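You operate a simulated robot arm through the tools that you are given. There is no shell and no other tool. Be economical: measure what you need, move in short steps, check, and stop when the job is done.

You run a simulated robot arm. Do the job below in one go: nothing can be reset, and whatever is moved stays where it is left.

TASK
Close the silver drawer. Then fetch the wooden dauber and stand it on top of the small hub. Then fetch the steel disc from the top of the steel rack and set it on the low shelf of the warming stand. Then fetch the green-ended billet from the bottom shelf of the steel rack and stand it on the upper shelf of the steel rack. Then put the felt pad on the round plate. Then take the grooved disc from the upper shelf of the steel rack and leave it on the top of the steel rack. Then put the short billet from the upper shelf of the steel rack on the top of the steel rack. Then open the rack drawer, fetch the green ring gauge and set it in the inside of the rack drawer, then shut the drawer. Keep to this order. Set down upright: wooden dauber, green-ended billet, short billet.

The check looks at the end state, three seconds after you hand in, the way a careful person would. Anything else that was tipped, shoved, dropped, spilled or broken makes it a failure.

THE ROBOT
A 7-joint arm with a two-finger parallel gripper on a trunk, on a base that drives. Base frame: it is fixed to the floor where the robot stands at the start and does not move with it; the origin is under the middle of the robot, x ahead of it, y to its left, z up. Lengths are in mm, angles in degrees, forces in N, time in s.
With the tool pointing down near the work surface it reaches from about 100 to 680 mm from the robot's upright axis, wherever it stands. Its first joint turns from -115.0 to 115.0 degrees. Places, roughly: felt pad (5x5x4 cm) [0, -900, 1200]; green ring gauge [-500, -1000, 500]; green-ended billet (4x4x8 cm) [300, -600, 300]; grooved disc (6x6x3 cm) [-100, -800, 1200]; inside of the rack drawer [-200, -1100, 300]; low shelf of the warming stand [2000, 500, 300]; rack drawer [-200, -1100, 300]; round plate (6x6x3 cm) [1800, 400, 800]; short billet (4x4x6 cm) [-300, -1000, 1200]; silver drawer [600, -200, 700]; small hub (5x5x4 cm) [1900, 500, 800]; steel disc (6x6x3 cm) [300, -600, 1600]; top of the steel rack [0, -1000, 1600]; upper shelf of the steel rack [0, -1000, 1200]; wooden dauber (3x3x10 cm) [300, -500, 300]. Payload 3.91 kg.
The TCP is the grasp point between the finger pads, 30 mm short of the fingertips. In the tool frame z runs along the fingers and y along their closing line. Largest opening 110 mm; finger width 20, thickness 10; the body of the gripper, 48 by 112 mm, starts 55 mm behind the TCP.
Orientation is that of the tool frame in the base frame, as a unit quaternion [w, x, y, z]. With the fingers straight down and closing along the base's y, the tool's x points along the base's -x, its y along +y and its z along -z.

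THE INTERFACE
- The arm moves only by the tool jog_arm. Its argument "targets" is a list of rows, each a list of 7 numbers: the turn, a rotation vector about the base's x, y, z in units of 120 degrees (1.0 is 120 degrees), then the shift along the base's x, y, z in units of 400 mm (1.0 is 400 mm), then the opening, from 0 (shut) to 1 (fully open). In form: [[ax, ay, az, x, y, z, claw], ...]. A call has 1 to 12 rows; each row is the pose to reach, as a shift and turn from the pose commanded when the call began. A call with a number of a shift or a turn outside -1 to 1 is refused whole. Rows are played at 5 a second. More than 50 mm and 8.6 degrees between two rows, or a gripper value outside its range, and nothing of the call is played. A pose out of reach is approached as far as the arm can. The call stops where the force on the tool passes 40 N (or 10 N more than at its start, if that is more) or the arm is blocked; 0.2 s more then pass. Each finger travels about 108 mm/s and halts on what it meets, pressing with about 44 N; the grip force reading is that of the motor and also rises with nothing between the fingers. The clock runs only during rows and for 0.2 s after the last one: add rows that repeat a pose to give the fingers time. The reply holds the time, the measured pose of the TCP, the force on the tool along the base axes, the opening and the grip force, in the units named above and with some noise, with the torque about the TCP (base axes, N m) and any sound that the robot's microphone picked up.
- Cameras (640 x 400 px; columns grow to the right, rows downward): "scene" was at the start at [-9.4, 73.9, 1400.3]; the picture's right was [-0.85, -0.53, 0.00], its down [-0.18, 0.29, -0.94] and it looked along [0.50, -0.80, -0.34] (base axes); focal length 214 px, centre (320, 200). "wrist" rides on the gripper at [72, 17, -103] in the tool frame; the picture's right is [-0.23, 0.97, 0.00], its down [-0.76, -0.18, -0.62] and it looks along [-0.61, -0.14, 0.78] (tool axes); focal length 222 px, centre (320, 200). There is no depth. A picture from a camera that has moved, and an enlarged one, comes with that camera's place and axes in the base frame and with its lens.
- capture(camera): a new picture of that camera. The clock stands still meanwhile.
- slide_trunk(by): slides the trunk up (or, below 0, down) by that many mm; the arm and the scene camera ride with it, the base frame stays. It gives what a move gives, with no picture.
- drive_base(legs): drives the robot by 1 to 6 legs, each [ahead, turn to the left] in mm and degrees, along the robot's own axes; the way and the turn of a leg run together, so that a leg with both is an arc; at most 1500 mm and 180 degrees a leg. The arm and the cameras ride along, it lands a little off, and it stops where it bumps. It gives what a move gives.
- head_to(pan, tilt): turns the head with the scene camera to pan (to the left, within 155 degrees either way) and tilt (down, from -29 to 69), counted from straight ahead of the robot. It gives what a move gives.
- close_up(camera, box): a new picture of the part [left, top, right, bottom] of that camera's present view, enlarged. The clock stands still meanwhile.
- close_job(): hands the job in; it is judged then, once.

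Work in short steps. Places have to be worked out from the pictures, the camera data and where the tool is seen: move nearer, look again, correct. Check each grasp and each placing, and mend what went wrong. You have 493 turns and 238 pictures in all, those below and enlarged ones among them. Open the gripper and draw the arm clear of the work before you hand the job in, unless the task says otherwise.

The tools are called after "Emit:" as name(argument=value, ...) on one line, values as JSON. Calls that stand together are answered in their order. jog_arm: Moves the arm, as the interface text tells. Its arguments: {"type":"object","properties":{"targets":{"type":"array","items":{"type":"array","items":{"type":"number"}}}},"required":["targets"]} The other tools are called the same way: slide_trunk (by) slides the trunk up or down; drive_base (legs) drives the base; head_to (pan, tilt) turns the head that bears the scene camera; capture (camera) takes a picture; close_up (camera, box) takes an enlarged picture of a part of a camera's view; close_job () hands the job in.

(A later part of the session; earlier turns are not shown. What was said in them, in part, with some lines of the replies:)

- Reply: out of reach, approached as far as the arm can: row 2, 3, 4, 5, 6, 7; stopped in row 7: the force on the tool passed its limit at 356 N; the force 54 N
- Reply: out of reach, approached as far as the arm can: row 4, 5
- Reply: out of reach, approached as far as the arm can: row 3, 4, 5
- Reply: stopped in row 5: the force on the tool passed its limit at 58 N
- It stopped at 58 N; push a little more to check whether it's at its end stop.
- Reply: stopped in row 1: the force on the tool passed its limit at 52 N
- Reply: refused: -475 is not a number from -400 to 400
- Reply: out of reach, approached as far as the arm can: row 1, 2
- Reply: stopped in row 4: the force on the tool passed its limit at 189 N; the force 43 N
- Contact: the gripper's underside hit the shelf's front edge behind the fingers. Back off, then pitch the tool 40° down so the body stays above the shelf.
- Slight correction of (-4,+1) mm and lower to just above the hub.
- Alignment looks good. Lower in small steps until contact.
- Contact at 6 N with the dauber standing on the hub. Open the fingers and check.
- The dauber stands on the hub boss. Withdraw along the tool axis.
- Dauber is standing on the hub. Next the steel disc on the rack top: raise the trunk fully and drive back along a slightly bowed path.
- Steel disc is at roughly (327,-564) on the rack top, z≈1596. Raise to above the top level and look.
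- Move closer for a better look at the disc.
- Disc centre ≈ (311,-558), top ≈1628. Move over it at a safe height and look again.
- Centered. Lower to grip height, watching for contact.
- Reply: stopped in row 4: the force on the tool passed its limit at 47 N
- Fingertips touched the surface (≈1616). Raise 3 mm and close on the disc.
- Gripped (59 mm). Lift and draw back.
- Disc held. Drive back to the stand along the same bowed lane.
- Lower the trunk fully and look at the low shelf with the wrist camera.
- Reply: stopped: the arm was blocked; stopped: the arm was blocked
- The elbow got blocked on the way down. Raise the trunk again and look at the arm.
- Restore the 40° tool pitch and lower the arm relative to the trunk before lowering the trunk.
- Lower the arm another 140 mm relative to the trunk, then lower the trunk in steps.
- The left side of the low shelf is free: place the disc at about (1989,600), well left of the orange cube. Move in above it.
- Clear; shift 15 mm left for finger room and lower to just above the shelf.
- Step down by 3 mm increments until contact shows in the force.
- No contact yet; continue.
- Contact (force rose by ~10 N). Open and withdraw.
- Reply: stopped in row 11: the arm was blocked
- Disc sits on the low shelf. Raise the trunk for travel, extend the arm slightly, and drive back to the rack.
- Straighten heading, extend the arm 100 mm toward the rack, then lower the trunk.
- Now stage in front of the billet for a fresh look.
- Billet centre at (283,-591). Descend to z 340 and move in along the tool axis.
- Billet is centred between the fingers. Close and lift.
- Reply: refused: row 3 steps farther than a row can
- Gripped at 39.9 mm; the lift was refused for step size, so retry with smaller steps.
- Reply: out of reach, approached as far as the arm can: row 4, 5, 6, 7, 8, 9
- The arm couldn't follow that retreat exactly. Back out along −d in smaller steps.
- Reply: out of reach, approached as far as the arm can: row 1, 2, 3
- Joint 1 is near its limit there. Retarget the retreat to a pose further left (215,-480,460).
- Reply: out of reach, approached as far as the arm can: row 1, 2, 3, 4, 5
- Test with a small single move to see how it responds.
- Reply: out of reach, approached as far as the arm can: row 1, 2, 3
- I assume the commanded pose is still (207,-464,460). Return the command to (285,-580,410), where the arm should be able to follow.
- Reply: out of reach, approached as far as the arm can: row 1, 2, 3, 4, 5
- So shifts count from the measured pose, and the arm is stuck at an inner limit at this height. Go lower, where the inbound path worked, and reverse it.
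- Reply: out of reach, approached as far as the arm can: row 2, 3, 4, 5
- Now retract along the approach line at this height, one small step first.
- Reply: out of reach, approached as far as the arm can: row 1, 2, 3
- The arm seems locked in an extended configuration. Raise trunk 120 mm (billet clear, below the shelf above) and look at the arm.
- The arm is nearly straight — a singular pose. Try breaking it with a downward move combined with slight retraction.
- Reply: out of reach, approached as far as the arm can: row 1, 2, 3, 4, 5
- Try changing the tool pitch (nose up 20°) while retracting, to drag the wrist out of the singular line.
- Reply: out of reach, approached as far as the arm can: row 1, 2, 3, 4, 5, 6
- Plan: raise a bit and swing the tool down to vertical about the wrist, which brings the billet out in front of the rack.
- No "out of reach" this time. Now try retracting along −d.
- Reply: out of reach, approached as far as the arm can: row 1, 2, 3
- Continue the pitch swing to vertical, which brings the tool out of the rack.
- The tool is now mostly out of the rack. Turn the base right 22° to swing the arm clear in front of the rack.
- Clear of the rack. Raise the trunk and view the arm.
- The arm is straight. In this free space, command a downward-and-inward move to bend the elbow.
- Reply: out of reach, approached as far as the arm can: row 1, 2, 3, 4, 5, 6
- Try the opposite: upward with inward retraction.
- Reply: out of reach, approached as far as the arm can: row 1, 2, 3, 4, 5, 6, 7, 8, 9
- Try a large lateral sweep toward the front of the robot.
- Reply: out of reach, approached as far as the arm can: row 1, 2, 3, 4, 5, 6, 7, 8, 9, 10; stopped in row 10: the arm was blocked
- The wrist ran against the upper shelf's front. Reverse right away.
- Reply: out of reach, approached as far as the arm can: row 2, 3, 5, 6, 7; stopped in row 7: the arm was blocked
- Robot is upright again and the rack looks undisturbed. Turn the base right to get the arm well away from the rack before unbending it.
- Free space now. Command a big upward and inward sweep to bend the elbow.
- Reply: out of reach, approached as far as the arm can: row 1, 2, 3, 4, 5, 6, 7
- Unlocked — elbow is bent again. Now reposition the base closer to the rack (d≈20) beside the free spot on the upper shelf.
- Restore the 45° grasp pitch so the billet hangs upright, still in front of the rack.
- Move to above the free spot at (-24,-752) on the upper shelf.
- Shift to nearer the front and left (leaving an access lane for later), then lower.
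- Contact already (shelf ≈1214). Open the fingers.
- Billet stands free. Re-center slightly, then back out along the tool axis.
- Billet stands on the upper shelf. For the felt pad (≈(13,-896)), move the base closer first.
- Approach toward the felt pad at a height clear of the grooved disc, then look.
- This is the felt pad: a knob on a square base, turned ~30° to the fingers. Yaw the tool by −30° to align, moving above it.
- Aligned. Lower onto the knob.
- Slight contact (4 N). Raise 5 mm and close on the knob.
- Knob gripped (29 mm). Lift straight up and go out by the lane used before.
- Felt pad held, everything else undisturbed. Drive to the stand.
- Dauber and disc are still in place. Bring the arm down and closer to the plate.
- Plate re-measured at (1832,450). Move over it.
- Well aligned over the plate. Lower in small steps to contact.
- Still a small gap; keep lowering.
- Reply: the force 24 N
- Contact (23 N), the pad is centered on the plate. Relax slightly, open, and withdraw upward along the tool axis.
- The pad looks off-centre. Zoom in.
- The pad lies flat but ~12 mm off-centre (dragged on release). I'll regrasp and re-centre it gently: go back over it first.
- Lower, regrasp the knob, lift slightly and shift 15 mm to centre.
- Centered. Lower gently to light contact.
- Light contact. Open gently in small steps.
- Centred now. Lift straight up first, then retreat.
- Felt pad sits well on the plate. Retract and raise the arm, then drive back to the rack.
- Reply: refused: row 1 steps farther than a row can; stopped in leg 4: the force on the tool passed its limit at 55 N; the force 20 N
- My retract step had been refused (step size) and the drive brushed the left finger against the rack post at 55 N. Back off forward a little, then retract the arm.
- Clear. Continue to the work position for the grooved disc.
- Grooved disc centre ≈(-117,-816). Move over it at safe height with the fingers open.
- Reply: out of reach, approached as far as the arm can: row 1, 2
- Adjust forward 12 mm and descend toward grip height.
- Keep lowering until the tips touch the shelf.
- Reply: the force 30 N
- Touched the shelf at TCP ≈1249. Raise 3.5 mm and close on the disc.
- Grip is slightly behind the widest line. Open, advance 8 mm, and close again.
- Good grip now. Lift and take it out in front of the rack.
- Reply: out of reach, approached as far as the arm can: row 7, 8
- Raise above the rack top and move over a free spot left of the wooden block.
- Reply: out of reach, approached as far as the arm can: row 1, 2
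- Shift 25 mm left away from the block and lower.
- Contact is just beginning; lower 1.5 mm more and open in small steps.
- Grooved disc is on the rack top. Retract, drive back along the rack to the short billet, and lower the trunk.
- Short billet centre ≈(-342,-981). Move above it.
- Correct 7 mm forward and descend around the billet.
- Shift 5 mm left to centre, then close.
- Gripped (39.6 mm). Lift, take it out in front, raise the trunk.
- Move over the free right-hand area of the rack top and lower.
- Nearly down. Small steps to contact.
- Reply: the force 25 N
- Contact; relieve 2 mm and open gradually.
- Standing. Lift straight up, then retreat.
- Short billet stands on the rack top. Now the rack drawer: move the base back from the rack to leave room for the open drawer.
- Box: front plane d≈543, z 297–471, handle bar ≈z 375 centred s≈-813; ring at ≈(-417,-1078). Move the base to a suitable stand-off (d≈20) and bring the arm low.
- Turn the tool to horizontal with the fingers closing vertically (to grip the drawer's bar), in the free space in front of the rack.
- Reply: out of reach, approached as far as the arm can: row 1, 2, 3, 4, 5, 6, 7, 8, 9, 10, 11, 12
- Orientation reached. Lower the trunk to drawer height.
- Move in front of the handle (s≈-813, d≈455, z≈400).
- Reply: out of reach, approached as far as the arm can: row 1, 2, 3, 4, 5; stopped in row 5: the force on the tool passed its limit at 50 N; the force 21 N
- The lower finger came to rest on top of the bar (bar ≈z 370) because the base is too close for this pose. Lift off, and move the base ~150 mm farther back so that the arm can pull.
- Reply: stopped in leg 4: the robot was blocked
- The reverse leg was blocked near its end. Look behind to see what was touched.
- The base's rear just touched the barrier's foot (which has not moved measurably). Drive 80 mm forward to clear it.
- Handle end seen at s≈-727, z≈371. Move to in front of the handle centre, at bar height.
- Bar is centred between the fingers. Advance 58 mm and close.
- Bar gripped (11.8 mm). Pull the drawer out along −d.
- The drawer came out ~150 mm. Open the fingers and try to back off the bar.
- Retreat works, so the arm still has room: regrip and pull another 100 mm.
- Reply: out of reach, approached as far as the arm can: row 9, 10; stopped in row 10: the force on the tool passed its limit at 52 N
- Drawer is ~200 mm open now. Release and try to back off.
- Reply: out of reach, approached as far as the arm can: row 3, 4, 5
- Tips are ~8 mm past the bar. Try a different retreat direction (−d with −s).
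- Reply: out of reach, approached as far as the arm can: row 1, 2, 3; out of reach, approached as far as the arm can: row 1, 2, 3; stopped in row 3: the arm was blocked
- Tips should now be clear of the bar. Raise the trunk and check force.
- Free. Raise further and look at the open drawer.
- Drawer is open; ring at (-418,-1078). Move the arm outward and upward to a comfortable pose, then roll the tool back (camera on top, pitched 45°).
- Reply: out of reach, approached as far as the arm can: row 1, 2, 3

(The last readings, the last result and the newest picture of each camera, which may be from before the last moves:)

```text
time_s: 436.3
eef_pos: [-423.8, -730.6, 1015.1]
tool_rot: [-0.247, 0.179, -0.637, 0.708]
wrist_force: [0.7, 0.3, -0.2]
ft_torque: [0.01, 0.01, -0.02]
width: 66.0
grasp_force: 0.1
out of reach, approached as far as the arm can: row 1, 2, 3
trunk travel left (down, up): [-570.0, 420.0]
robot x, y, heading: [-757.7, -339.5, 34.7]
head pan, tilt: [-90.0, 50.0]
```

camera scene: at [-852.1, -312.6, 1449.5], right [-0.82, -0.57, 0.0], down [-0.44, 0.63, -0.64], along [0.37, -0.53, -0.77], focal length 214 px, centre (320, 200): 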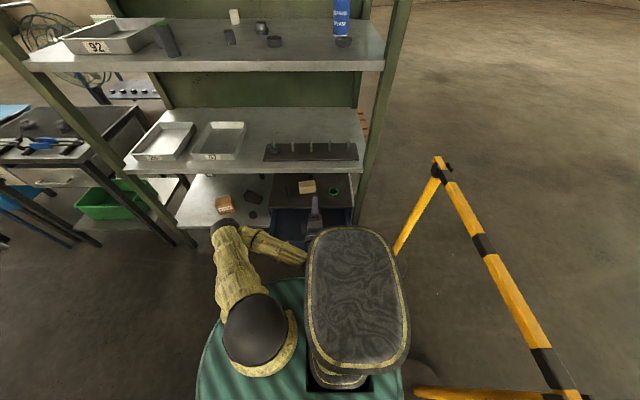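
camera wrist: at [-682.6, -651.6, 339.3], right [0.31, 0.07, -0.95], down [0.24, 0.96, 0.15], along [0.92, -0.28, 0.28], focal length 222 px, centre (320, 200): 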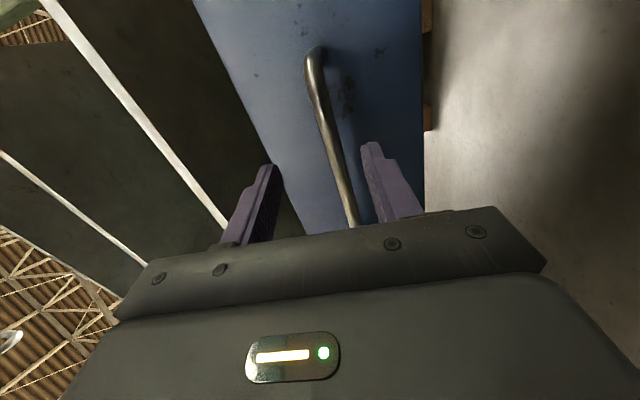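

Emit:
jog_arm(targets=[[-0.012, 0.0626, 0.0196, 0, 0, 0, 0.7], [-0.024, 0.1252, 0.0392, 0, 0, 0, 0.7], [-0.036, 0.1878, 0.0588, 0, 0, 0, 0.7], [-0.048, 0.2504, 0.0784, 0, 0, 0, 0.7], [-0.06, 0.313, 0.098, 0, 0, 0, 0.7], [-0.072, 0.3756, 0.1176, 0, 0, 0, 0.7], [-0.084, 0.4382, 0.1372, 0, 0, 0, 0.7]])

Emit:
jog_arm(targets=[[-0.0119, 0.0622, 0.0195, 0, 0, 0, 0.7], [-0.0238, 0.1244, 0.0389, 0, 0, 0, 0.7], [-0.0357, 0.1866, 0.0584, 0, 0, 0, 0.7], [-0.0476, 0.2488, 0.0778, 0, 0, 0, 0.7], [-0.0595, 0.311, 0.0973, 0, 0, 0, 0.7], [-0.0714, 0.3732, 0.1167, 0, 0, 0, 0.7], [-0.0714, 0.3732, 0.1167, 0, 0, 0, 0.7]])

Emit:
capture(camera="scene")

```text
time_s: 437.9
eef_pos: [-423.1, -731.7, 1014.8]
tool_rot: [0.019, -0.58, 0.587, -0.565]
wrist_force: [-0.1, -0.4, 0.3]
ft_torque: [-0.03, 0.02, 0.01]
width: 76.9
grasp_force: 0.0
trunk travel left (down, up): [-570.0, 420.0]
robot x, y, heading: [-760.1, -338.4, 34.9]
head pan, tilt: [-90.0, 50.0]
```

```text
time_s: 439.5
eef_pos: [-424.2, -731.5, 1013.7]
tool_rot: [0.179, 0.816, -0.434, 0.338]
wrist_force: [1.0, 0.2, -0.5]
ft_torque: [-0.01, 0.01, -0.02]
width: 77.3
grasp_force: 0.1
trunk travel left (down, up): [-570.0, 420.0]
robot x, y, heading: [-760.8, -339.9, 34.8]
head pan, tilt: [-90.0, 50.0]
```

```text
51 pictures are left
camera scene: at [-852.0, -312.5, 1449.5], right [-0.82, -0.57, 0.0], down [-0.44, 0.63, -0.64], along [0.37, -0.53, -0.77], focal length 214 px, centre (320, 200)
```

scene: 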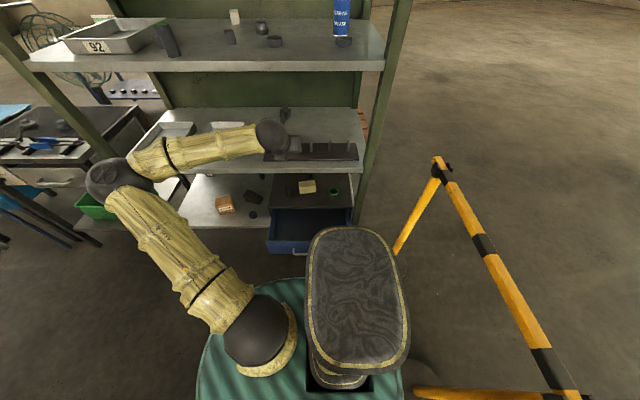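

Orientation set. Bring the base a bit closer for the ring (stay clear of the open drawer).

Emit:
drive_base(legs=[[0, 53], [-85, 0], [0, -53.5]])

Emit:
capture(camera="scene")

```text
time_s: 447.6
eef_pos: [-428.9, -820.2, 1013.6]
tool_rot: [0.181, 0.812, -0.44, 0.337]
wrist_force: [-0.6, -0.3, -0.3]
ft_torque: [0.0, -0.02, 0.01]
width: 77.1
grasp_force: 0.1
trunk travel left (down, up): [-570.0, 420.0]
robot x, y, heading: [-763.1, -425.6, 34.1]
head pan, tilt: [-90.0, 50.0]
```

```text
50 pictures are left
camera scene: at [-852.3, -396.6, 1449.5], right [-0.83, -0.56, 0.0], down [-0.43, 0.63, -0.64], along [0.36, -0.53, -0.77], focal length 214 px, centre (320, 200)
```

scene: 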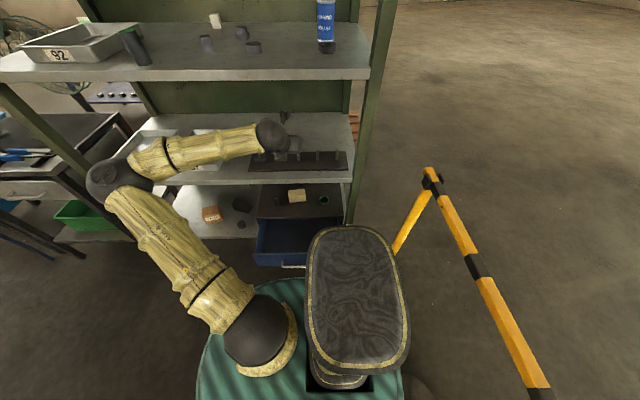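

Lower the trunk to bring the tool to box-top height.

Emit:
slide_trunk(by=-400)

Emit:
jog_arm(targets=[[0, 0, 0, -0.04, -0.03, -0.08, 0.8], [0, 0, 0, -0.08, -0.06, -0.16, 0.8], [0, 0, 0, -0.12, -0.09, -0.2, 0.8], [0, 0, 0, -0.12, -0.09, -0.2, 0.8]])

Emit:
capture(camera="wrist")

```text
time_s: 451.5
eef_pos: [-430.2, -820.2, 614.2]
tool_rot: [0.181, 0.812, -0.44, 0.337]
wrist_force: [-0.2, 0.2, -0.8]
ft_torque: [0.02, 0.02, 0.0]
width: 76.8
grasp_force: 0.1
trunk travel left (down, up): [-170.0, 820.0]
robot x, y, heading: [-760.0, -422.0, 34.1]
head pan, tilt: [-90.0, 50.0]
```

```text
time_s: 452.5
eef_pos: [-479.4, -856.0, 535.9]
tool_rot: [0.18, 0.813, -0.439, 0.337]
wrist_force: [-0.3, 0.7, -0.1]
ft_torque: [0.01, 0.01, -0.04]
width: 88.2
grasp_force: 0.0
trunk travel left (down, up): [-170.0, 820.0]
robot x, y, heading: [-761.7, -427.7, 33.9]
head pan, tilt: [-90.0, 50.0]
```

```text
49 pictures are left
camera wrist: at [-505.7, -847.3, 659.4], right [-0.9, -0.4, -0.16], down [-0.39, 0.92, -0.1], along [0.19, -0.02, -0.98], focal length 222 px, centre (320, 200)
```

wrist: 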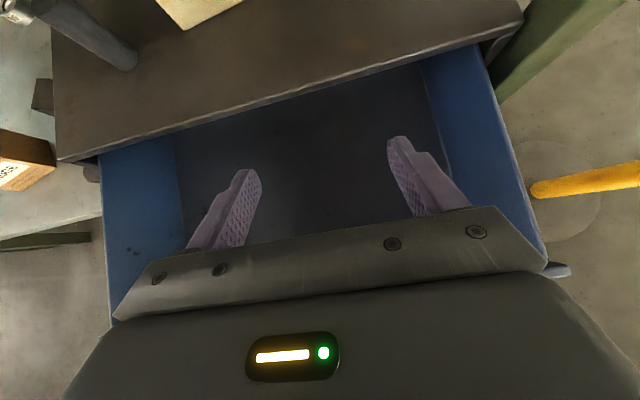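

Pitch up 10° and move in over the box top toward the ring.

Emit:
jog_arm(targets=[[-0.035, -0.023, 0, 0, -0.05, 0, 0.8], [-0.069, -0.047, 0, 0.01, -0.12, 0, 0.8], [-0.069, -0.047, 0, 0.03, -0.22, 0, 0.8], [-0.069, -0.047, 0, 0.06, -0.322, 0, 0.8], [-0.069, -0.047, 0, 0.06, -0.322, 0, 0.8]])

Emit:
capture(camera="wrist")

```text
time_s: 453.7
eef_pos: [-453.1, -985.6, 535.4]
tool_rot: [0.218, 0.779, -0.423, 0.408]
wrist_force: [0.4, 0.3, -0.1]
ft_torque: [0.01, 0.01, 0.01]
width: 87.8
grasp_force: 0.2
trunk travel left (down, up): [-170.0, 820.0]
robot x, y, heading: [-760.8, -426.4, 33.9]
head pan, tilt: [-90.0, 50.0]
```

```text
48 pictures are left
camera wrist: at [-491.7, -959.0, 652.8], right [-0.89, -0.42, -0.19], down [-0.37, 0.89, -0.27], along [0.28, -0.16, -0.94], focal length 222 px, centre (320, 200)
```

wrist: 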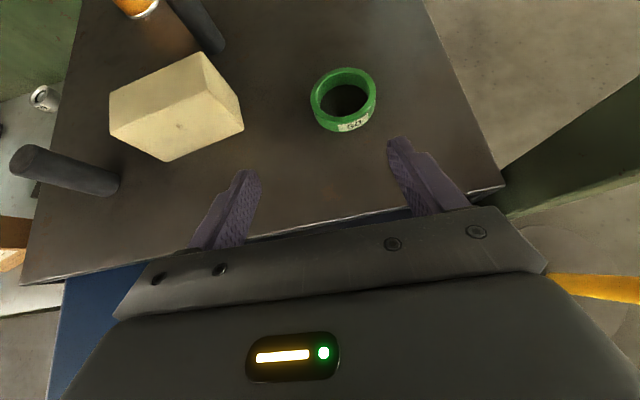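

Ring at (-420,-1081). Move above it.

Emit:
jog_arm(targets=[[0, 0, 0, 0.03, -0.1, 0, 0.8], [0, 0, 0, 0.061, -0.207, 0, 0.8], [0, 0, 0, 0.061, -0.207, 0, 0.8]])

Emit:
capture(camera="wrist")

```text
time_s: 454.5
eef_pos: [-429.1, -1067.2, 535.2]
tool_rot: [0.218, 0.779, -0.423, 0.408]
wrist_force: [-0.1, 0.6, -0.6]
ft_torque: [-0.01, -0.01, 0.02]
width: 88.1
grasp_force: 0.1
trunk travel left (down, up): [-170.0, 820.0]
robot x, y, heading: [-759.3, -421.5, 33.9]
head pan, tilt: [-90.0, 50.0]
```

```text
47 pictures are left
camera wrist: at [-467.4, -1040.9, 651.7], right [-0.89, -0.42, -0.19], down [-0.37, 0.89, -0.27], along [0.28, -0.16, -0.94], focal length 222 px, centre (320, 200)
```

wrist: 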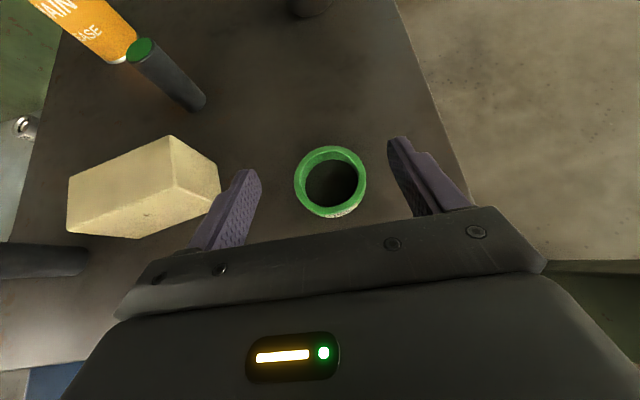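

Adjust 7 mm forward and descend around the ring.

Emit:
jog_arm(targets=[[0, 0, 0, 0.0025, -0.019, -0.03, 0.78], [0, 0, 0, 0.0025, -0.019, -0.065, 0.78], [0, 0, 0, 0.0025, -0.019, -0.08, 0.78], [0, 0, 0, 0.0025, -0.019, -0.08, 0.78]])

```text
time_s: 455.5
eef_pos: [-427.4, -1075.2, 502.3]
tool_rot: [0.217, 0.78, -0.423, 0.408]
wrist_force: [0.0, 0.1, -1.0]
ft_torque: [0.01, 0.0, -0.02]
width: 85.5
grasp_force: 0.0
trunk travel left (down, up): [-170.0, 820.0]
robot x, y, heading: [-762.9, -428.3, 34.0]
head pan, tilt: [-90.0, 50.0]
```

Emit:
jog_arm(targets=[[0, 0, 0, 0, 0, -0.008, 0.78], [0, 0, 0, 0, 0, -0.016, 0.78], [0, 0, 0, 0, 0, -0.016, 0.78]])

Emit:
close_up(camera="wrist", box=[200, 90, 440, 250])

```text
time_s: 456.3
eef_pos: [-428.4, -1075.8, 497.1]
tool_rot: [0.217, 0.78, -0.423, 0.408]
wrist_force: [-0.1, -0.2, 0.3]
ft_torque: [0.06, -0.02, 0.01]
width: 85.9
grasp_force: 0.0
trunk travel left (down, up): [-170.0, 820.0]
robot x, y, heading: [-758.5, -425.2, 33.9]
head pan, tilt: [-90.0, 50.0]
```

```text
2.50 times, centred on (320, 170) of wrist
camera zoom: at [-466.6, -1050.1, 613.8], right [-0.89, -0.42, -0.19], down [-0.37, 0.89, -0.27], along [0.28, -0.16, -0.94], focal length 555 px, centre (320, 275)
```

zoom: 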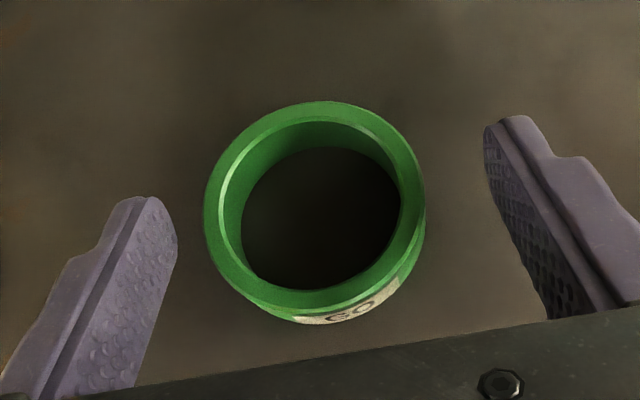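

Emit:
jog_arm(targets=[[0, 0, 0, 0.009, -0.014, -0.004, 0.78], [0, 0, 0, 0.009, -0.014, -0.008, 0.78], [0, 0, 0, 0.009, -0.014, -0.008, 0.78]])

```text
time_s: 457.1
eef_pos: [-424.5, -1082.4, 492.3]
tool_rot: [0.217, 0.78, -0.423, 0.408]
wrist_force: [0.1, 0.3, 0.2]
ft_torque: [-0.02, 0.03, -0.02]
width: 85.9
grasp_force: 0.0
trunk travel left (down, up): [-170.0, 820.0]
robot x, y, heading: [-759.3, -426.7, 34.0]
head pan, tilt: [-90.0, 50.0]
```

Height is good. Close on the ring.

Emit:
jog_arm(targets=[[0, 0, 0, 0, 0, 0, 0.65], [0, 0, 0, 0, 0, 0, 0.5], [0, 0, 0, 0, 0, 0, 0.3], [0, 0, 0, 0, 0, 0, 0.3], [0, 0, 0, 0, 0, 0, 0.3]])

Emit:
close_up(camera="wrist", box=[200, 90, 440, 250])

```text
time_s: 458.3
eef_pos: [-423.7, -1081.9, 492.1]
tool_rot: [0.217, 0.78, -0.423, 0.408]
wrist_force: [0.4, 0.4, 0.2]
ft_torque: [-0.04, 0.0, 0.01]
width: 59.9
grasp_force: 44.4
trunk travel left (down, up): [-170.0, 820.0]
robot x, y, heading: [-763.3, -427.2, 33.9]
head pan, tilt: [-90.0, 50.0]
```

```text
2.50 times, centred on (320, 170) of wrist
camera zoom: at [-462.9, -1055.7, 610.4], right [-0.89, -0.42, -0.19], down [-0.37, 0.89, -0.27], along [0.28, -0.16, -0.94], focal length 555 px, centre (320, 275)
```

zoom: 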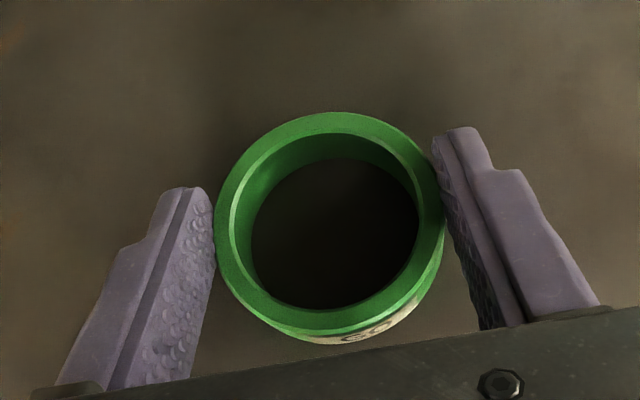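

Gripped (59.9 mm). Lift a little and retreat the way it came.

Emit:
jog_arm(targets=[[0, 0, 0, 0, 0, 0.04, 0.3], [0, 0, 0, -0.01, 0.03, 0.09, 0.3], [0, 0, 0, -0.04, 0.12, 0.1, 0.3], [0, 0, 0, -0.07, 0.23, 0.1, 0.3], [0, 0, 0, -0.1, 0.33, 0.1, 0.3], [0, 0, 0, -0.13, 0.43, 0.1, 0.3], [0, 0, 0, -0.15, 0.53, 0.1, 0.3], [0, 0, 0, -0.15, 0.53, 0.1, 0.3]])

Emit:
capture(camera="wrist")

```text
time_s: 460.1
eef_pos: [-484.5, -871.0, 531.7]
tool_rot: [0.216, 0.78, -0.423, 0.408]
wrist_force: [1.2, 0.7, -2.1]
ft_torque: [0.02, -0.02, -0.02]
width: 60.1
grasp_force: 43.0
trunk travel left (down, up): [-170.0, 820.0]
robot x, y, heading: [-762.7, -426.0, 33.9]
head pan, tilt: [-90.0, 50.0]
```

```text
44 pictures are left
camera wrist: at [-522.6, -844.4, 649.4], right [-0.89, -0.42, -0.19], down [-0.37, 0.89, -0.27], along [0.28, -0.16, -0.94], focal length 222 px, centre (320, 200)
```

wrist: 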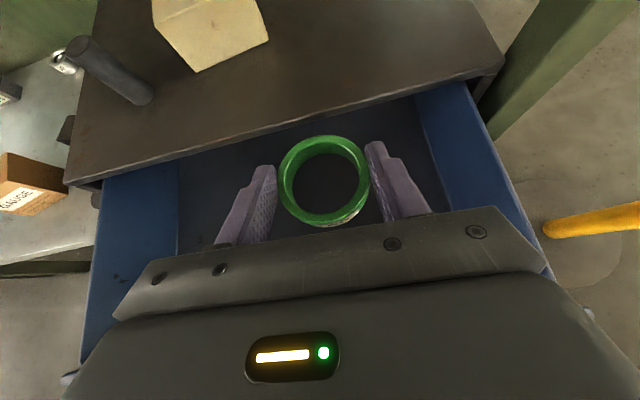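

Ring held, right over the open drawer. Raise slightly and yaw the tool ~75° so the gripper lies along the drawer's width (clear of the front panel).

Emit:
jog_arm(targets=[[0, 0, -0.07, 0, 0, 0.05, 0.3], [0, 0, -0.14, 0, 0, 0.1, 0.3], [0, 0, -0.21, 0, 0, 0.11, 0.3], [0, 0, -0.28, 0, 0, 0.11, 0.3], [0, 0, -0.35, 0, 0, 0.11, 0.3], [0, 0, -0.42, 0, 0, 0.11, 0.3], [0, 0, -0.49, 0, 0, 0.11, 0.3], [0, 0, -0.56, 0, 0, 0.11, 0.3], [0, 0, -0.63, 0, 0, 0.11, 0.3], [0, 0, -0.63, 0, 0, 0.11, 0.3]])

Emit:
capture(camera="wrist")

```text
time_s: 462.3
eef_pos: [-485.0, -870.6, 576.5]
tool_rot: [-0.422, -0.356, 0.812, -0.189]
wrist_force: [-0.6, 0.4, -1.7]
ft_torque: [0.03, -0.05, 0.02]
width: 60.4
grasp_force: 44.4
trunk travel left (down, up): [-170.0, 820.0]
robot x, y, heading: [-762.5, -425.3, 34.0]
head pan, tilt: [-90.0, 50.0]
```

```text
43 pictures are left
camera wrist: at [-468.8, -826.5, 693.7], right [-0.63, 0.75, -0.19], down [0.77, 0.58, -0.27], along [-0.09, -0.32, -0.94], focal length 222 px, centre (320, 200)
```

wrist: 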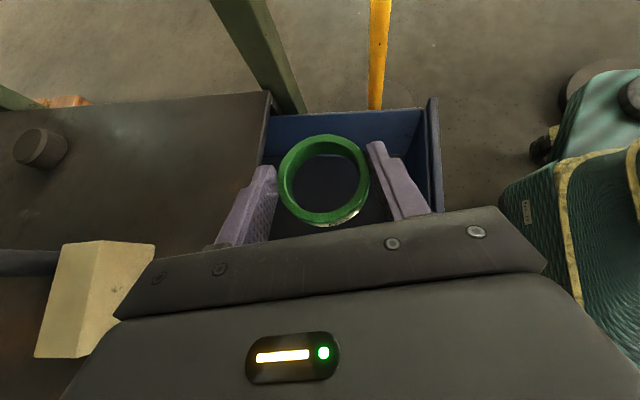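

Good alignment over the drawer. Raise the trunk so the forearm approaches steeply from above, then lower the arm.

Emit:
slide_trunk(by=180)

Emit:
jog_arm(targets=[[0, 0, 0, 0, 0, -0.12, 0.3], [0, 0, 0, 0, 0, -0.24, 0.3], [0, 0, 0, 0, 0, -0.36, 0.3], [0, 0, 0, 0, 0, -0.48, 0.3], [0, 0, 0, 0, 0, -0.6, 0.3], [0, 0, 0, 0, 0, -0.65, 0.3], [0, 0, 0, 0, 0, -0.65, 0.3]])

Emit:
head_to(pan=-75, tilt=50)

Emit:
capture(camera="scene")

Emit:
capture(camera="wrist")

```text
time_s: 464.3
eef_pos: [-484.6, -870.4, 756.7]
tool_rot: [-0.422, -0.356, 0.812, -0.188]
wrist_force: [-0.1, 0.4, -1.1]
ft_torque: [-0.03, 0.03, -0.01]
width: 60.4
grasp_force: 43.6
trunk travel left (down, up): [-350.0, 640.0]
robot x, y, heading: [-759.2, -425.5, 34.0]
head pan, tilt: [-90.0, 50.0]
```

```text
time_s: 465.9
eef_pos: [-487.1, -867.1, 494.5]
tool_rot: [-0.42, -0.357, 0.812, -0.19]
wrist_force: [0.0, -0.1, -1.5]
ft_torque: [0.03, 0.01, 0.02]
width: 60.3
grasp_force: 43.8
trunk travel left (down, up): [-350.0, 640.0]
robot x, y, heading: [-760.9, -425.1, 33.8]
head pan, tilt: [-90.0, 50.0]
```

```text
time_s: 466.6
eef_pos: [-486.7, -867.3, 494.7]
tool_rot: [-0.421, -0.357, 0.812, -0.189]
wrist_force: [0.3, -1.1, -1.9]
ft_torque: [0.02, -0.04, 0.01]
width: 60.0
grasp_force: 44.3
trunk travel left (down, up): [-350.0, 640.0]
robot x, y, heading: [-759.6, -424.2, 34.1]
head pan, tilt: [-75.0, 50.0]
```

```text
42 pictures are left
camera scene: at [-837.2, -383.5, 1229.5], right [-0.66, -0.75, 0.0], down [-0.58, 0.5, -0.64], along [0.49, -0.42, -0.77], focal length 214 px, centre (320, 200)
```

scene: 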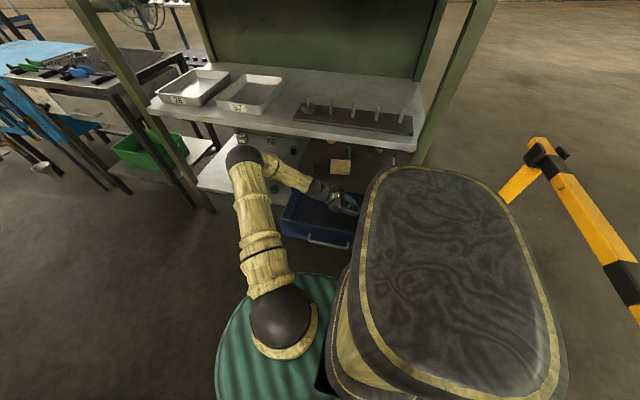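

```text
41 pictures are left
camera wrist: at [-470.7, -824.0, 612.9], right [-0.63, 0.75, -0.19], down [0.77, 0.58, -0.27], along [-0.09, -0.32, -0.94], focal length 222 px, centre (320, 200)
```

wrist: 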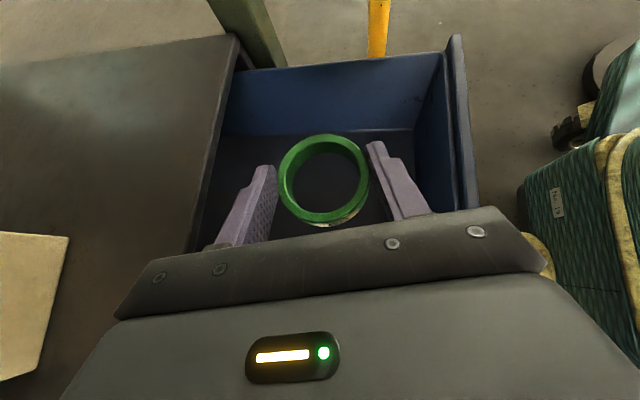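

Clear so far. Lower by another 90 mm.

Emit:
jog_arm(targets=[[0, 0, 0, 0, 0, -0.06, 0.3], [0, 0, 0, 0, 0, -0.12, 0.3], [0, 0, 0, 0, 0, -0.18, 0.3], [0, 0, 0, 0, 0, -0.23, 0.3], [0, 0, 0, 0, 0, -0.23, 0.3]])

Emit:
capture(camera="scene")

Emit:
capture(camera="wrist")

```text
time_s: 467.9
eef_pos: [-485.1, -872.0, 403.1]
tool_rot: [-0.422, -0.356, 0.812, -0.189]
wrist_force: [-0.3, 0.1, -1.3]
ft_torque: [-0.01, -0.04, 0.01]
width: 59.8
grasp_force: 44.2
trunk travel left (down, up): [-350.0, 640.0]
robot x, y, heading: [-760.8, -425.3, 33.8]
head pan, tilt: [-75.0, 50.0]
```

```text
40 pictures are left
camera scene: at [-837.2, -383.5, 1229.5], right [-0.66, -0.76, 0.0], down [-0.58, 0.5, -0.64], along [0.49, -0.42, -0.77], focal length 214 px, centre (320, 200)
```

scene: 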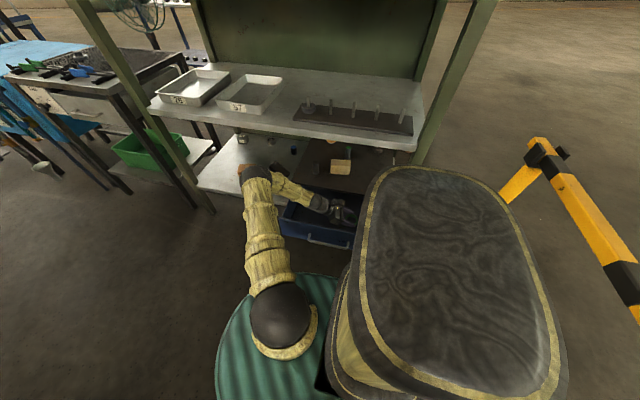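

```text
39 pictures are left
camera wrist: at [-469.0, -828.4, 520.7], right [-0.63, 0.75, -0.19], down [0.77, 0.58, -0.27], along [-0.09, -0.32, -0.94], focal length 222 px, centre (320, 200)
```

wrist: 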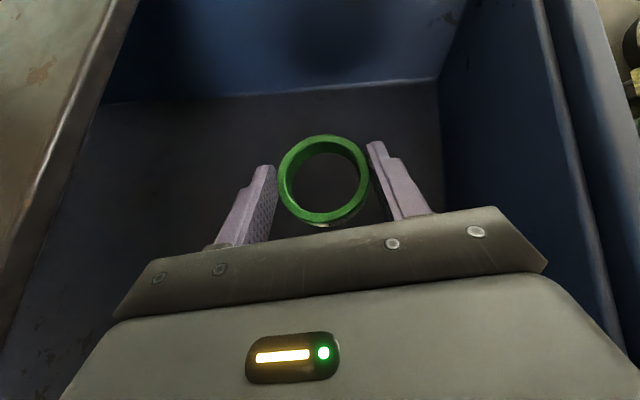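

Emit:
close_up(camera="scene", box=[200, 110, 380, 260])

```text
2.67 times, centred on (290, 185) of scene
camera zoom: at [-837.2, -383.5, 1229.5], right [-0.66, -0.76, 0.0], down [-0.58, 0.5, -0.64], along [0.49, -0.42, -0.77], focal length 572 px, centre (400, 240)
```

zoom: 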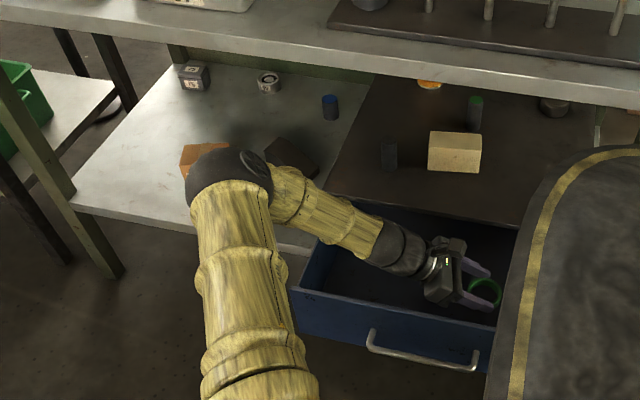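

Clearances are fine (forearm well above the side wall). Continue lowering, then small steps to the floor.

Emit:
jog_arm(targets=[[0, 0, 0, 0, 0, -0.05, 0.3], [0, 0, 0, 0, 0, -0.1, 0.3], [0, 0, 0, 0, 0, -0.13, 0.3], [0, 0, 0, 0, 0, -0.13, 0.3]])

Emit:
jog_arm(targets=[[0, 0, 0, 0, 0, -0.008, 0.3], [0, 0, 0, 0, 0, -0.015, 0.3], [0, 0, 0, 0, 0, -0.015, 0.3]])

```text
time_s: 468.9
eef_pos: [-485.0, -870.9, 350.6]
tool_rot: [-0.421, -0.356, 0.813, -0.188]
wrist_force: [0.3, 0.3, -0.1]
ft_torque: [0.02, -0.07, 0.03]
width: 59.8
grasp_force: 44.4
trunk travel left (down, up): [-350.0, 640.0]
robot x, y, heading: [-763.6, -424.5, 33.9]
head pan, tilt: [-75.0, 50.0]
```

```text
time_s: 469.6
eef_pos: [-485.2, -870.5, 346.9]
tool_rot: [-0.421, -0.356, 0.812, -0.189]
wrist_force: [0.4, 0.5, 1.5]
ft_torque: [0.02, 0.07, -0.01]
width: 60.2
grasp_force: 43.6
trunk travel left (down, up): [-350.0, 640.0]
robot x, y, heading: [-762.2, -424.0, 34.0]
head pan, tilt: [-75.0, 50.0]
```

Emit:
jog_arm(targets=[[0, 0, 0, 0, 0, -0.004, 0.3], [0, 0, 0, 0, 0, -0.006, 0.3], [0, 0, 0, 0, 0, -0.006, 0.3]])

Emit:
close_up(camera="wrist", box=[200, 90, 440, 250])

```text
time_s: 470.4
eef_pos: [-485.5, -870.5, 345.3]
tool_rot: [-0.423, -0.356, 0.811, -0.19]
wrist_force: [0.9, -0.3, 15.5]
ft_torque: [0.29, 0.32, -0.02]
width: 60.2
grasp_force: 44.0
trunk travel left (down, up): [-350.0, 640.0]
robot x, y, heading: [-759.6, -422.5, 34.3]
head pan, tilt: [-75.0, 50.0]
```

```text
2.50 times, centred on (320, 170) of wrist
camera zoom: at [-469.1, -826.9, 462.4], right [-0.63, 0.75, -0.19], down [0.77, 0.58, -0.27], along [-0.09, -0.32, -0.94], focal length 555 px, centre (320, 275)
```

zoom: 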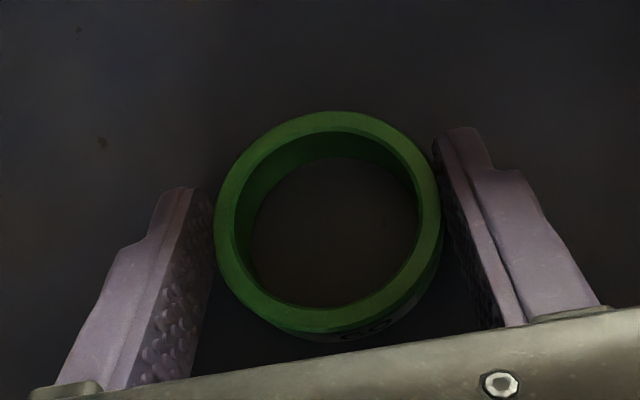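

Contact (~17 N): the ring is on the drawer floor. Relax 1.5 mm, open gradually, and lift straight up.

Emit:
jog_arm(targets=[[0, 0, 0, 0, 0, 0.004, 0.3], [0, 0, 0, 0, 0, 0.004, 0.56], [0, 0, 0, 0, 0, 0.004, 0.6], [0, 0, 0, 0, 0, 0.004, 0.68], [0, 0, 0, 0, 0, 0.004, 0.76], [0, 0, 0, 0, 0, 0.004, 0.76]])

Emit:
jog_arm(targets=[[0, 0, 0, 0, 0, 0.06, 0.76], [0, 0, 0, 0, 0, 0.16, 0.76], [0, 0, 0, 0, 0, 0.27, 0.76], [0, 0, 0, 0, 0, 0.38, 0.76], [0, 0, 0, 0, 0, 0.5, 0.76], [0, 0, 0, 0, 0, 0.62, 0.76], [0, 0, 0, 0, 0, 0.62, 0.76]])

Emit:
capture(camera="wrist")

```text
time_s: 471.9
eef_pos: [-484.3, -871.0, 346.0]
tool_rot: [-0.422, -0.357, 0.812, -0.189]
wrist_force: [-0.2, 0.4, 0.2]
ft_torque: [-0.01, -0.01, 0.0]
width: 83.9
grasp_force: 0.0
trunk travel left (down, up): [-350.0, 640.0]
robot x, y, heading: [-760.7, -424.5, 33.8]
head pan, tilt: [-75.0, 50.0]
```

```text
time_s: 473.4
eef_pos: [-485.4, -868.9, 595.4]
tool_rot: [-0.421, -0.357, 0.812, -0.189]
wrist_force: [0.7, 0.3, 0.5]
ft_torque: [-0.02, -0.01, -0.01]
width: 83.3
grasp_force: 0.1
trunk travel left (down, up): [-350.0, 640.0]
robot x, y, heading: [-760.6, -427.7, 33.9]
head pan, tilt: [-75.0, 50.0]
```

```text
36 pictures are left
camera wrist: at [-470.1, -825.6, 713.6], right [-0.63, 0.75, -0.19], down [0.77, 0.58, -0.27], along [-0.09, -0.32, -0.94], focal length 222 px, centre (320, 200)
```

wrist: 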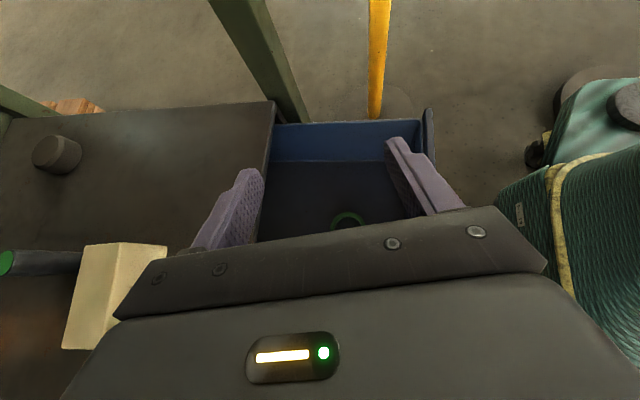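

Ring gauge lies inside the drawer. Yaw the tool back, raise, and move the base back for pushing the drawer shut.

Emit:
slide_trunk(by=150)

Emit:
jog_arm(targets=[[0, 0, 0.07, 0, 0, 0.03, 0.3], [0, 0, 0.14, -0.02, 0.03, 0.06, 0.1], [0, 0, 0.21, -0.04, 0.06, 0.08, 0], [0, 0, 0.28, -0.06, 0.09, 0.08, 0], [0, 0, 0.35, -0.08, 0.12, 0.08, 0], [0, 0, 0.42, -0.1, 0.15, 0.08, 0], [0, 0, 0.49, -0.11, 0.17, 0.08, 0], [0, 0, 0.56, -0.11, 0.17, 0.08, 0], [0, 0, 0.63, -0.11, 0.17, 0.08, 0], [0, 0, 0.63, -0.11, 0.17, 0.08, 0]])

Emit:
drive_base(legs=[[0, 53], [105, 0], [0, -53]])

Emit:
capture(camera="wrist")

```text
time_s: 475.2
eef_pos: [-486.2, -869.0, 746.3]
tool_rot: [-0.422, -0.356, 0.812, -0.188]
wrist_force: [-0.2, -0.5, 0.1]
ft_torque: [0.0, 0.01, 0.0]
width: 83.8
grasp_force: 0.1
trunk travel left (down, up): [-500.0, 490.0]
robot x, y, heading: [-763.0, -425.0, 34.2]
head pan, tilt: [-75.0, 50.0]
```

```text
time_s: 477.4
eef_pos: [-529.4, -801.4, 777.3]
tool_rot: [0.216, 0.78, -0.422, 0.408]
wrist_force: [-0.6, -0.3, 0.0]
ft_torque: [-0.01, 0.0, 0.0]
width: 0.0
grasp_force: 37.9
trunk travel left (down, up): [-500.0, 490.0]
robot x, y, heading: [-764.9, -426.0, 33.9]
head pan, tilt: [-75.0, 50.0]
```

```text
time_s: 485.4
eef_pos: [-531.2, -701.0, 778.0]
tool_rot: [0.221, 0.775, -0.432, 0.405]
wrist_force: [-0.1, 0.2, 0.6]
ft_torque: [-0.01, 0.01, 0.02]
width: 0.2
grasp_force: 37.8
trunk travel left (down, up): [-500.0, 490.0]
robot x, y, heading: [-753.3, -321.6, 32.3]
head pan, tilt: [-75.0, 50.0]
```

```text
35 pictures are left
camera wrist: at [-569.8, -674.3, 895.0], right [-0.9, -0.4, -0.19], down [-0.35, 0.9, -0.27], along [0.28, -0.17, -0.94], focal length 222 px, centre (320, 200)
```

wrist: 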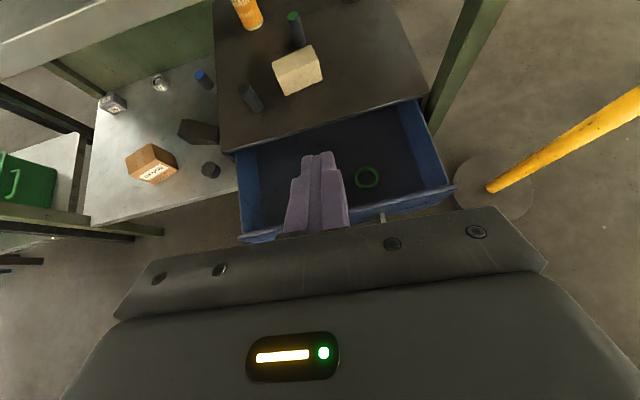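

The ring lies in the drawer. Back off, lower in front of the panel (above the handle), then push it shut.

Emit:
jog_arm(targets=[[0, 0, 0, -0.03, 0.045, 0, 0], [0, 0, 0, -0.062, 0.093, 0, 0], [0, 0, 0, -0.062, 0.093, 0, 0]])

Emit:
slide_trunk(by=-341)

Emit:
capture(camera="wrist")

```text
time_s: 486.2
eef_pos: [-541.9, -702.6, 774.0]
tool_rot: [0.222, 0.775, -0.433, 0.404]
wrist_force: [-0.2, 0.5, 0.5]
ft_torque: [-0.01, -0.02, -0.02]
width: 0.1
grasp_force: 37.4
out of reach, approached as far as the arm can: row 1, 2, 3
trunk travel left (down, up): [-500.0, 490.0]
robot x, y, heading: [-756.9, -319.8, 32.5]
head pan, tilt: [-75.0, 50.0]
```

```text
time_s: 489.5
eef_pos: [-541.6, -702.8, 433.8]
tool_rot: [0.222, 0.774, -0.434, 0.405]
wrist_force: [-0.3, -0.1, -0.9]
ft_torque: [0.02, 0.01, -0.03]
width: 0.0
grasp_force: 38.1
trunk travel left (down, up): [-159.0, 831.0]
robot x, y, heading: [-756.3, -318.0, 32.8]
head pan, tilt: [-75.0, 50.0]
```

```text
34 pictures are left
camera wrist: at [-580.3, -675.4, 550.8], right [-0.9, -0.4, -0.19], down [-0.35, 0.9, -0.27], along [0.28, -0.17, -0.94], focal length 222 px, centre (320, 200)
```

wrist: 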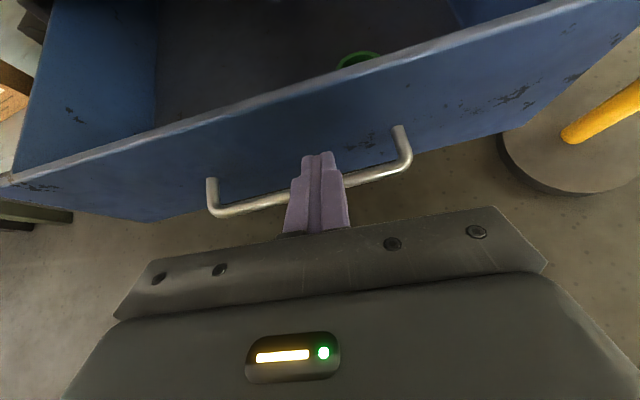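

Fingers are in front of the panel just above the bar, centred. Push along +d.

Emit:
jog_arm(targets=[[0, 0, 0, 0.035, -0.052, 0, 0], [0, 0, 0, 0.07, -0.104, 0, 0], [0, 0, 0, 0.105, -0.156, 0, 0], [0, 0, 0, 0.14, -0.207, 0, 0], [0, 0, 0, 0.175, -0.259, 0, 0], [0, 0, 0, 0.21, -0.311, 0, 0], [0, 0, 0, 0.245, -0.363, 0, 0], [0, 0, 0, 0.245, -0.363, 0, 0]])

Emit:
capture(camera="wrist")

```text
time_s: 491.3
eef_pos: [-446.3, -847.3, 432.4]
tool_rot: [0.222, 0.774, -0.433, 0.405]
wrist_force: [0.5, 0.2, 0.4]
ft_torque: [-0.02, 0.0, 0.0]
width: 0.1
grasp_force: 37.7
trunk travel left (down, up): [-159.0, 831.0]
robot x, y, heading: [-754.3, -319.4, 32.5]
head pan, tilt: [-75.0, 50.0]
```

```text
33 pictures are left
camera wrist: at [-484.1, -820.7, 549.7], right [-0.9, -0.4, -0.19], down [-0.35, 0.9, -0.27], along [0.28, -0.17, -0.94], focal length 222 px, centre (320, 200)
```

wrist: 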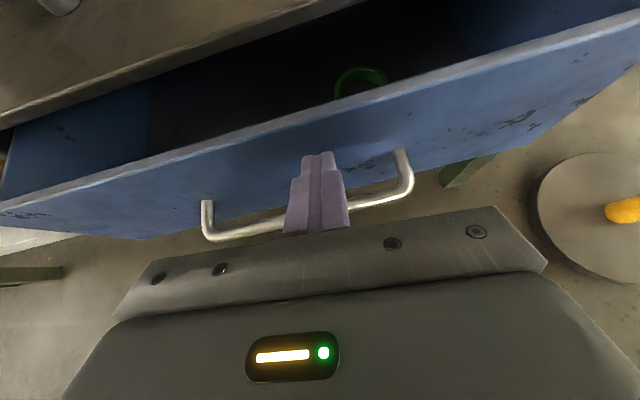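

The drawer is closing with the ring inside. Continue.

Emit:
jog_arm(targets=[[0, 0, 0, 0.028, -0.0415, 0, 0], [0, 0, 0, 0.056, -0.083, 0, 0], [0, 0, 0, 0.084, -0.1245, 0, 0], [0, 0, 0, 0.112, -0.166, 0, 0], [0, 0, 0, 0.126, -0.187, 0, 0], [0, 0, 0, 0.126, -0.187, 0, 0]])

Emit:
capture(camera="wrist")

```text
time_s: 492.2
eef_pos: [-409.9, -900.2, 433.6]
tool_rot: [0.221, 0.776, -0.433, 0.401]
wrist_force: [-7.8, 15.4, 6.9]
ft_torque: [-0.05, -0.05, 0.13]
width: 0.1
grasp_force: 38.0
trunk travel left (down, up): [-159.0, 831.0]
robot x, y, heading: [-755.2, -322.8, 32.5]
head pan, tilt: [-75.0, 50.0]
stopped in row 4: the force on the tool passed its limit at 132 N (the readings are from after the stop); the commanded pose is now the measured one
```

```text
32 pictures are left
camera wrist: at [-447.5, -874.3, 551.8], right [-0.9, -0.4, -0.19], down [-0.35, 0.9, -0.26], along [0.28, -0.17, -0.95], focal length 222 px, centre (320, 200)
```

wrist: 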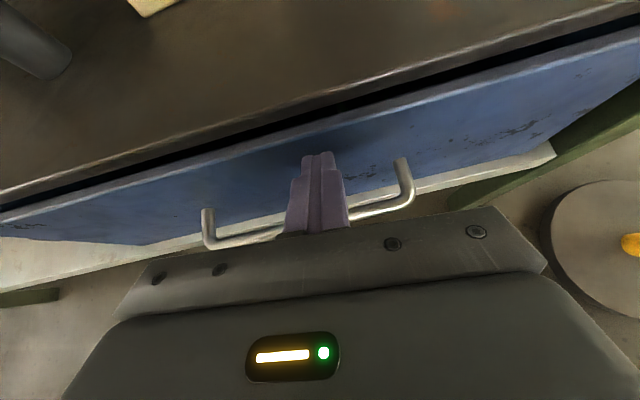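

Firm stop at the expected closed position. Retreat and check the drawer.

Emit:
jog_arm(targets=[[0, 0, 0, -0.04, 0.06, 0, 0], [0, 0, 0, -0.09, 0.13, 0.01, 0], [0, 0, 0, -0.15, 0.22, 0.03, 0], [0, 0, 0, -0.21, 0.31, 0.06, 0], [0, 0, 0, -0.26, 0.39, 0.1, 0.3], [0, 0, 0, -0.26, 0.39, 0.1, 0.5]])

Emit:
slide_trunk(by=400)

Emit:
head_to(pan=-90, tilt=45)

Emit:
capture(camera="scene")

Emit:
close_up(camera="scene", box=[180, 150, 380, 270])

```text
time_s: 493.6
eef_pos: [-511.2, -746.0, 474.9]
tool_rot: [0.221, 0.776, -0.434, 0.401]
wrist_force: [-0.8, -0.3, 0.2]
ft_torque: [-0.02, 0.01, -0.03]
width: 55.1
grasp_force: 0.1
trunk travel left (down, up): [-159.0, 831.0]
robot x, y, heading: [-755.6, -319.1, 32.4]
head pan, tilt: [-75.0, 50.0]
```

```text
time_s: 497.5
eef_pos: [-512.1, -746.5, 874.2]
tool_rot: [0.22, 0.776, -0.434, 0.401]
wrist_force: [0.3, -0.4, 0.2]
ft_torque: [-0.03, 0.01, 0.02]
width: 54.8
grasp_force: 0.1
trunk travel left (down, up): [-559.0, 431.0]
robot x, y, heading: [-752.0, -321.2, 32.6]
head pan, tilt: [-75.0, 50.0]
```

```text
time_s: 498.2
eef_pos: [-512.1, -747.0, 875.6]
tool_rot: [0.221, 0.776, -0.433, 0.402]
wrist_force: [-0.6, -1.3, -0.4]
ft_torque: [0.0, 0.0, 0.0]
width: 54.9
grasp_force: 0.0
trunk travel left (down, up): [-559.0, 431.0]
robot x, y, heading: [-752.6, -320.4, 32.7]
head pan, tilt: [-90.0, 45.0]
```

```text
31 pictures are left
camera scene: at [-841.5, -292.1, 1445.4], right [-0.84, -0.54, 0.0], down [-0.38, 0.6, -0.71], along [0.38, -0.6, -0.71], focal length 214 px, centre (320, 200)
```

scene: 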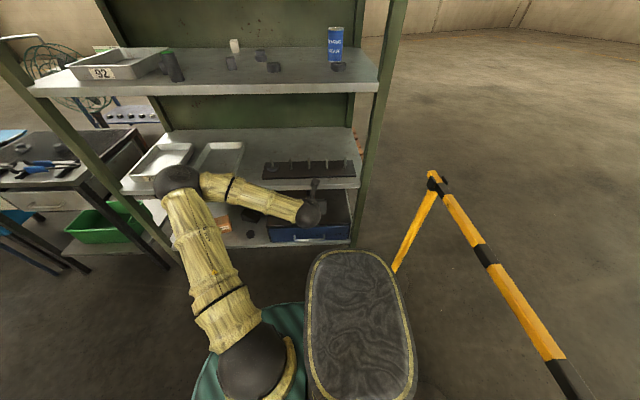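

```text
3.20 times, centred on (280, 210) of scene
camera zoom: at [-841.5, -292.1, 1445.4], right [-0.84, -0.54, 0.0], down [-0.38, 0.6, -0.71], along [0.38, -0.6, -0.71], focal length 686 px, centre (448, 168)
```

zoom: 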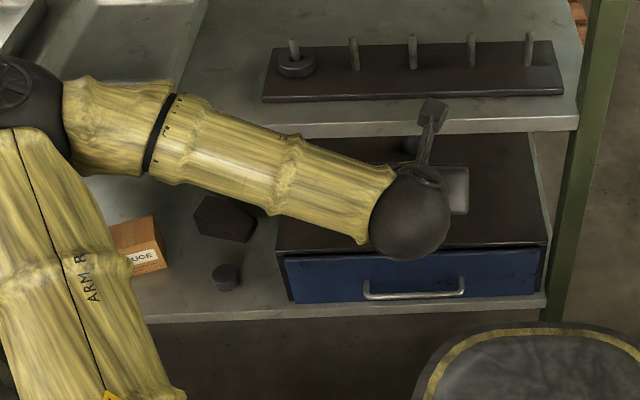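

The drawer is shut. Draw the robot clear with the gripper open and take a last look at the rack and silver drawer.

Emit:
drive_base(legs=[[0, 35], [450, 0]])

Emit:
head_to(pan=-115, tilt=25)

Emit:
capture(camera="scene")

```text
time_s: 503.7
eef_pos: [-139.7, -115.7, 874.0]
tool_rot: [0.089, 0.871, -0.179, 0.449]
wrist_force: [0.0, 1.0, 0.0]
ft_torque: [0.01, 0.02, -0.02]
width: 55.0
grasp_force: 0.1
trunk travel left (down, up): [-559.0, 431.0]
robot x, y, heading: [-588.1, 92.7, 67.8]
head pan, tilt: [-90.0, 45.0]
```

```text
time_s: 504.6
eef_pos: [-140.3, -115.0, 874.2]
tool_rot: [0.089, 0.871, -0.179, 0.449]
wrist_force: [-0.2, 0.2, 0.2]
ft_torque: [-0.01, 0.0, -0.03]
width: 54.9
grasp_force: 0.0
trunk travel left (down, up): [-559.0, 431.0]
robot x, y, heading: [-584.0, 93.5, 67.9]
head pan, tilt: [-115.0, 25.0]
```

```text
29 pictures are left
camera scene: at [-684.0, 29.2, 1475.9], right [-0.73, -0.68, 0.0], down [-0.29, 0.31, -0.91], along [0.62, -0.67, -0.42], focal length 214 px, centre (320, 200)
```

scene: 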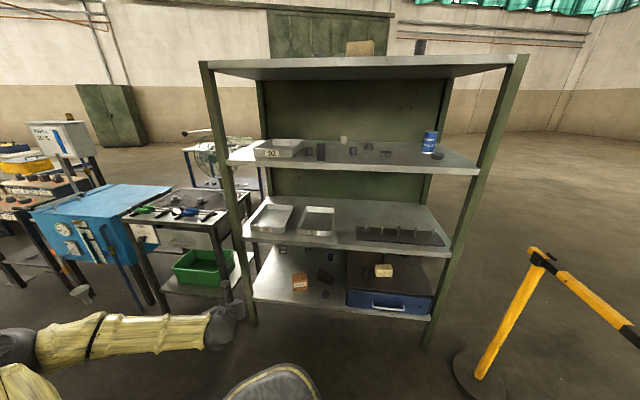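

Emit:
close_up(camera="scene", box=[120, 170, 260, 270])

Emit:
close_up(camera="scene", box=[230, 20, 460, 180])

```text
4.00 times, centred on (190, 220) of scene
camera zoom: at [-684.0, 29.2, 1475.9], right [-0.73, -0.68, 0.0], down [-0.29, 0.31, -0.91], along [0.62, -0.67, -0.42], focal length 858 px, centre (840, 120)
```

zoom: 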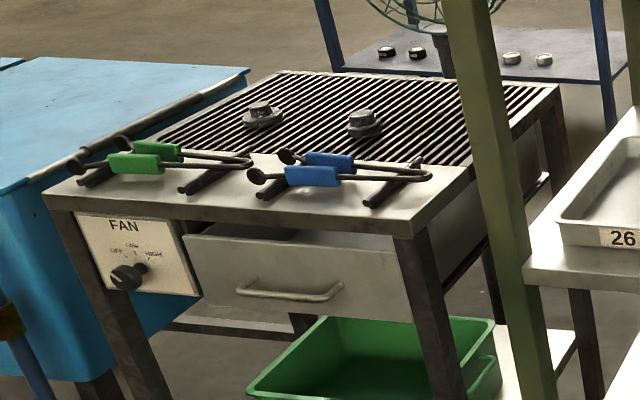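

```text
2.50 times, centred on (345, 100) of scene
camera zoom: at [-684.0, 29.2, 1475.9], right [-0.73, -0.68, 0.0], down [-0.29, 0.31, -0.91], along [0.62, -0.67, -0.42], focal length 536 px, centre (258, 450)
```

zoom: 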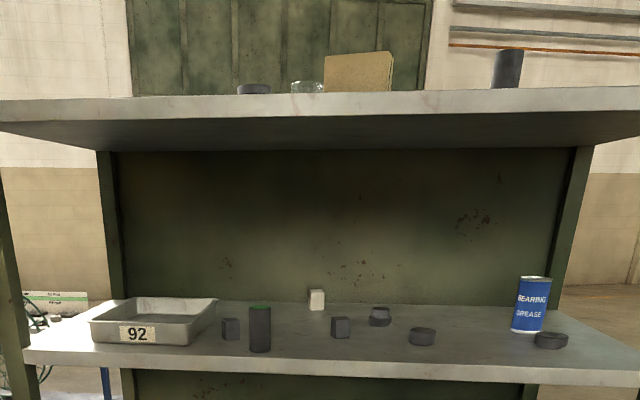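

Everything is in its final place: both drawers are shut, the arm is clear and the gripper is open. Handing in.

Emit:
close_job()

```text
The job is handed in.
```

I did all eight steps in the given order and handed the job in; the robot stands clear of the work with its gripper open.

- **Contact along the way:** The arm pressed into the open silver drawer and later against a rack post and shelf front, and the base touched the foot of the yellow barrier. Pictures showed nothing tipped or visibly moved afterwards.
- **Silver drawer:** I take it as fully closed because it stopped firmly under the tabletop, but I did not measure the last few millimetres.
- **Wooden dauber:** It stands about 5 mm off the hub's centre.
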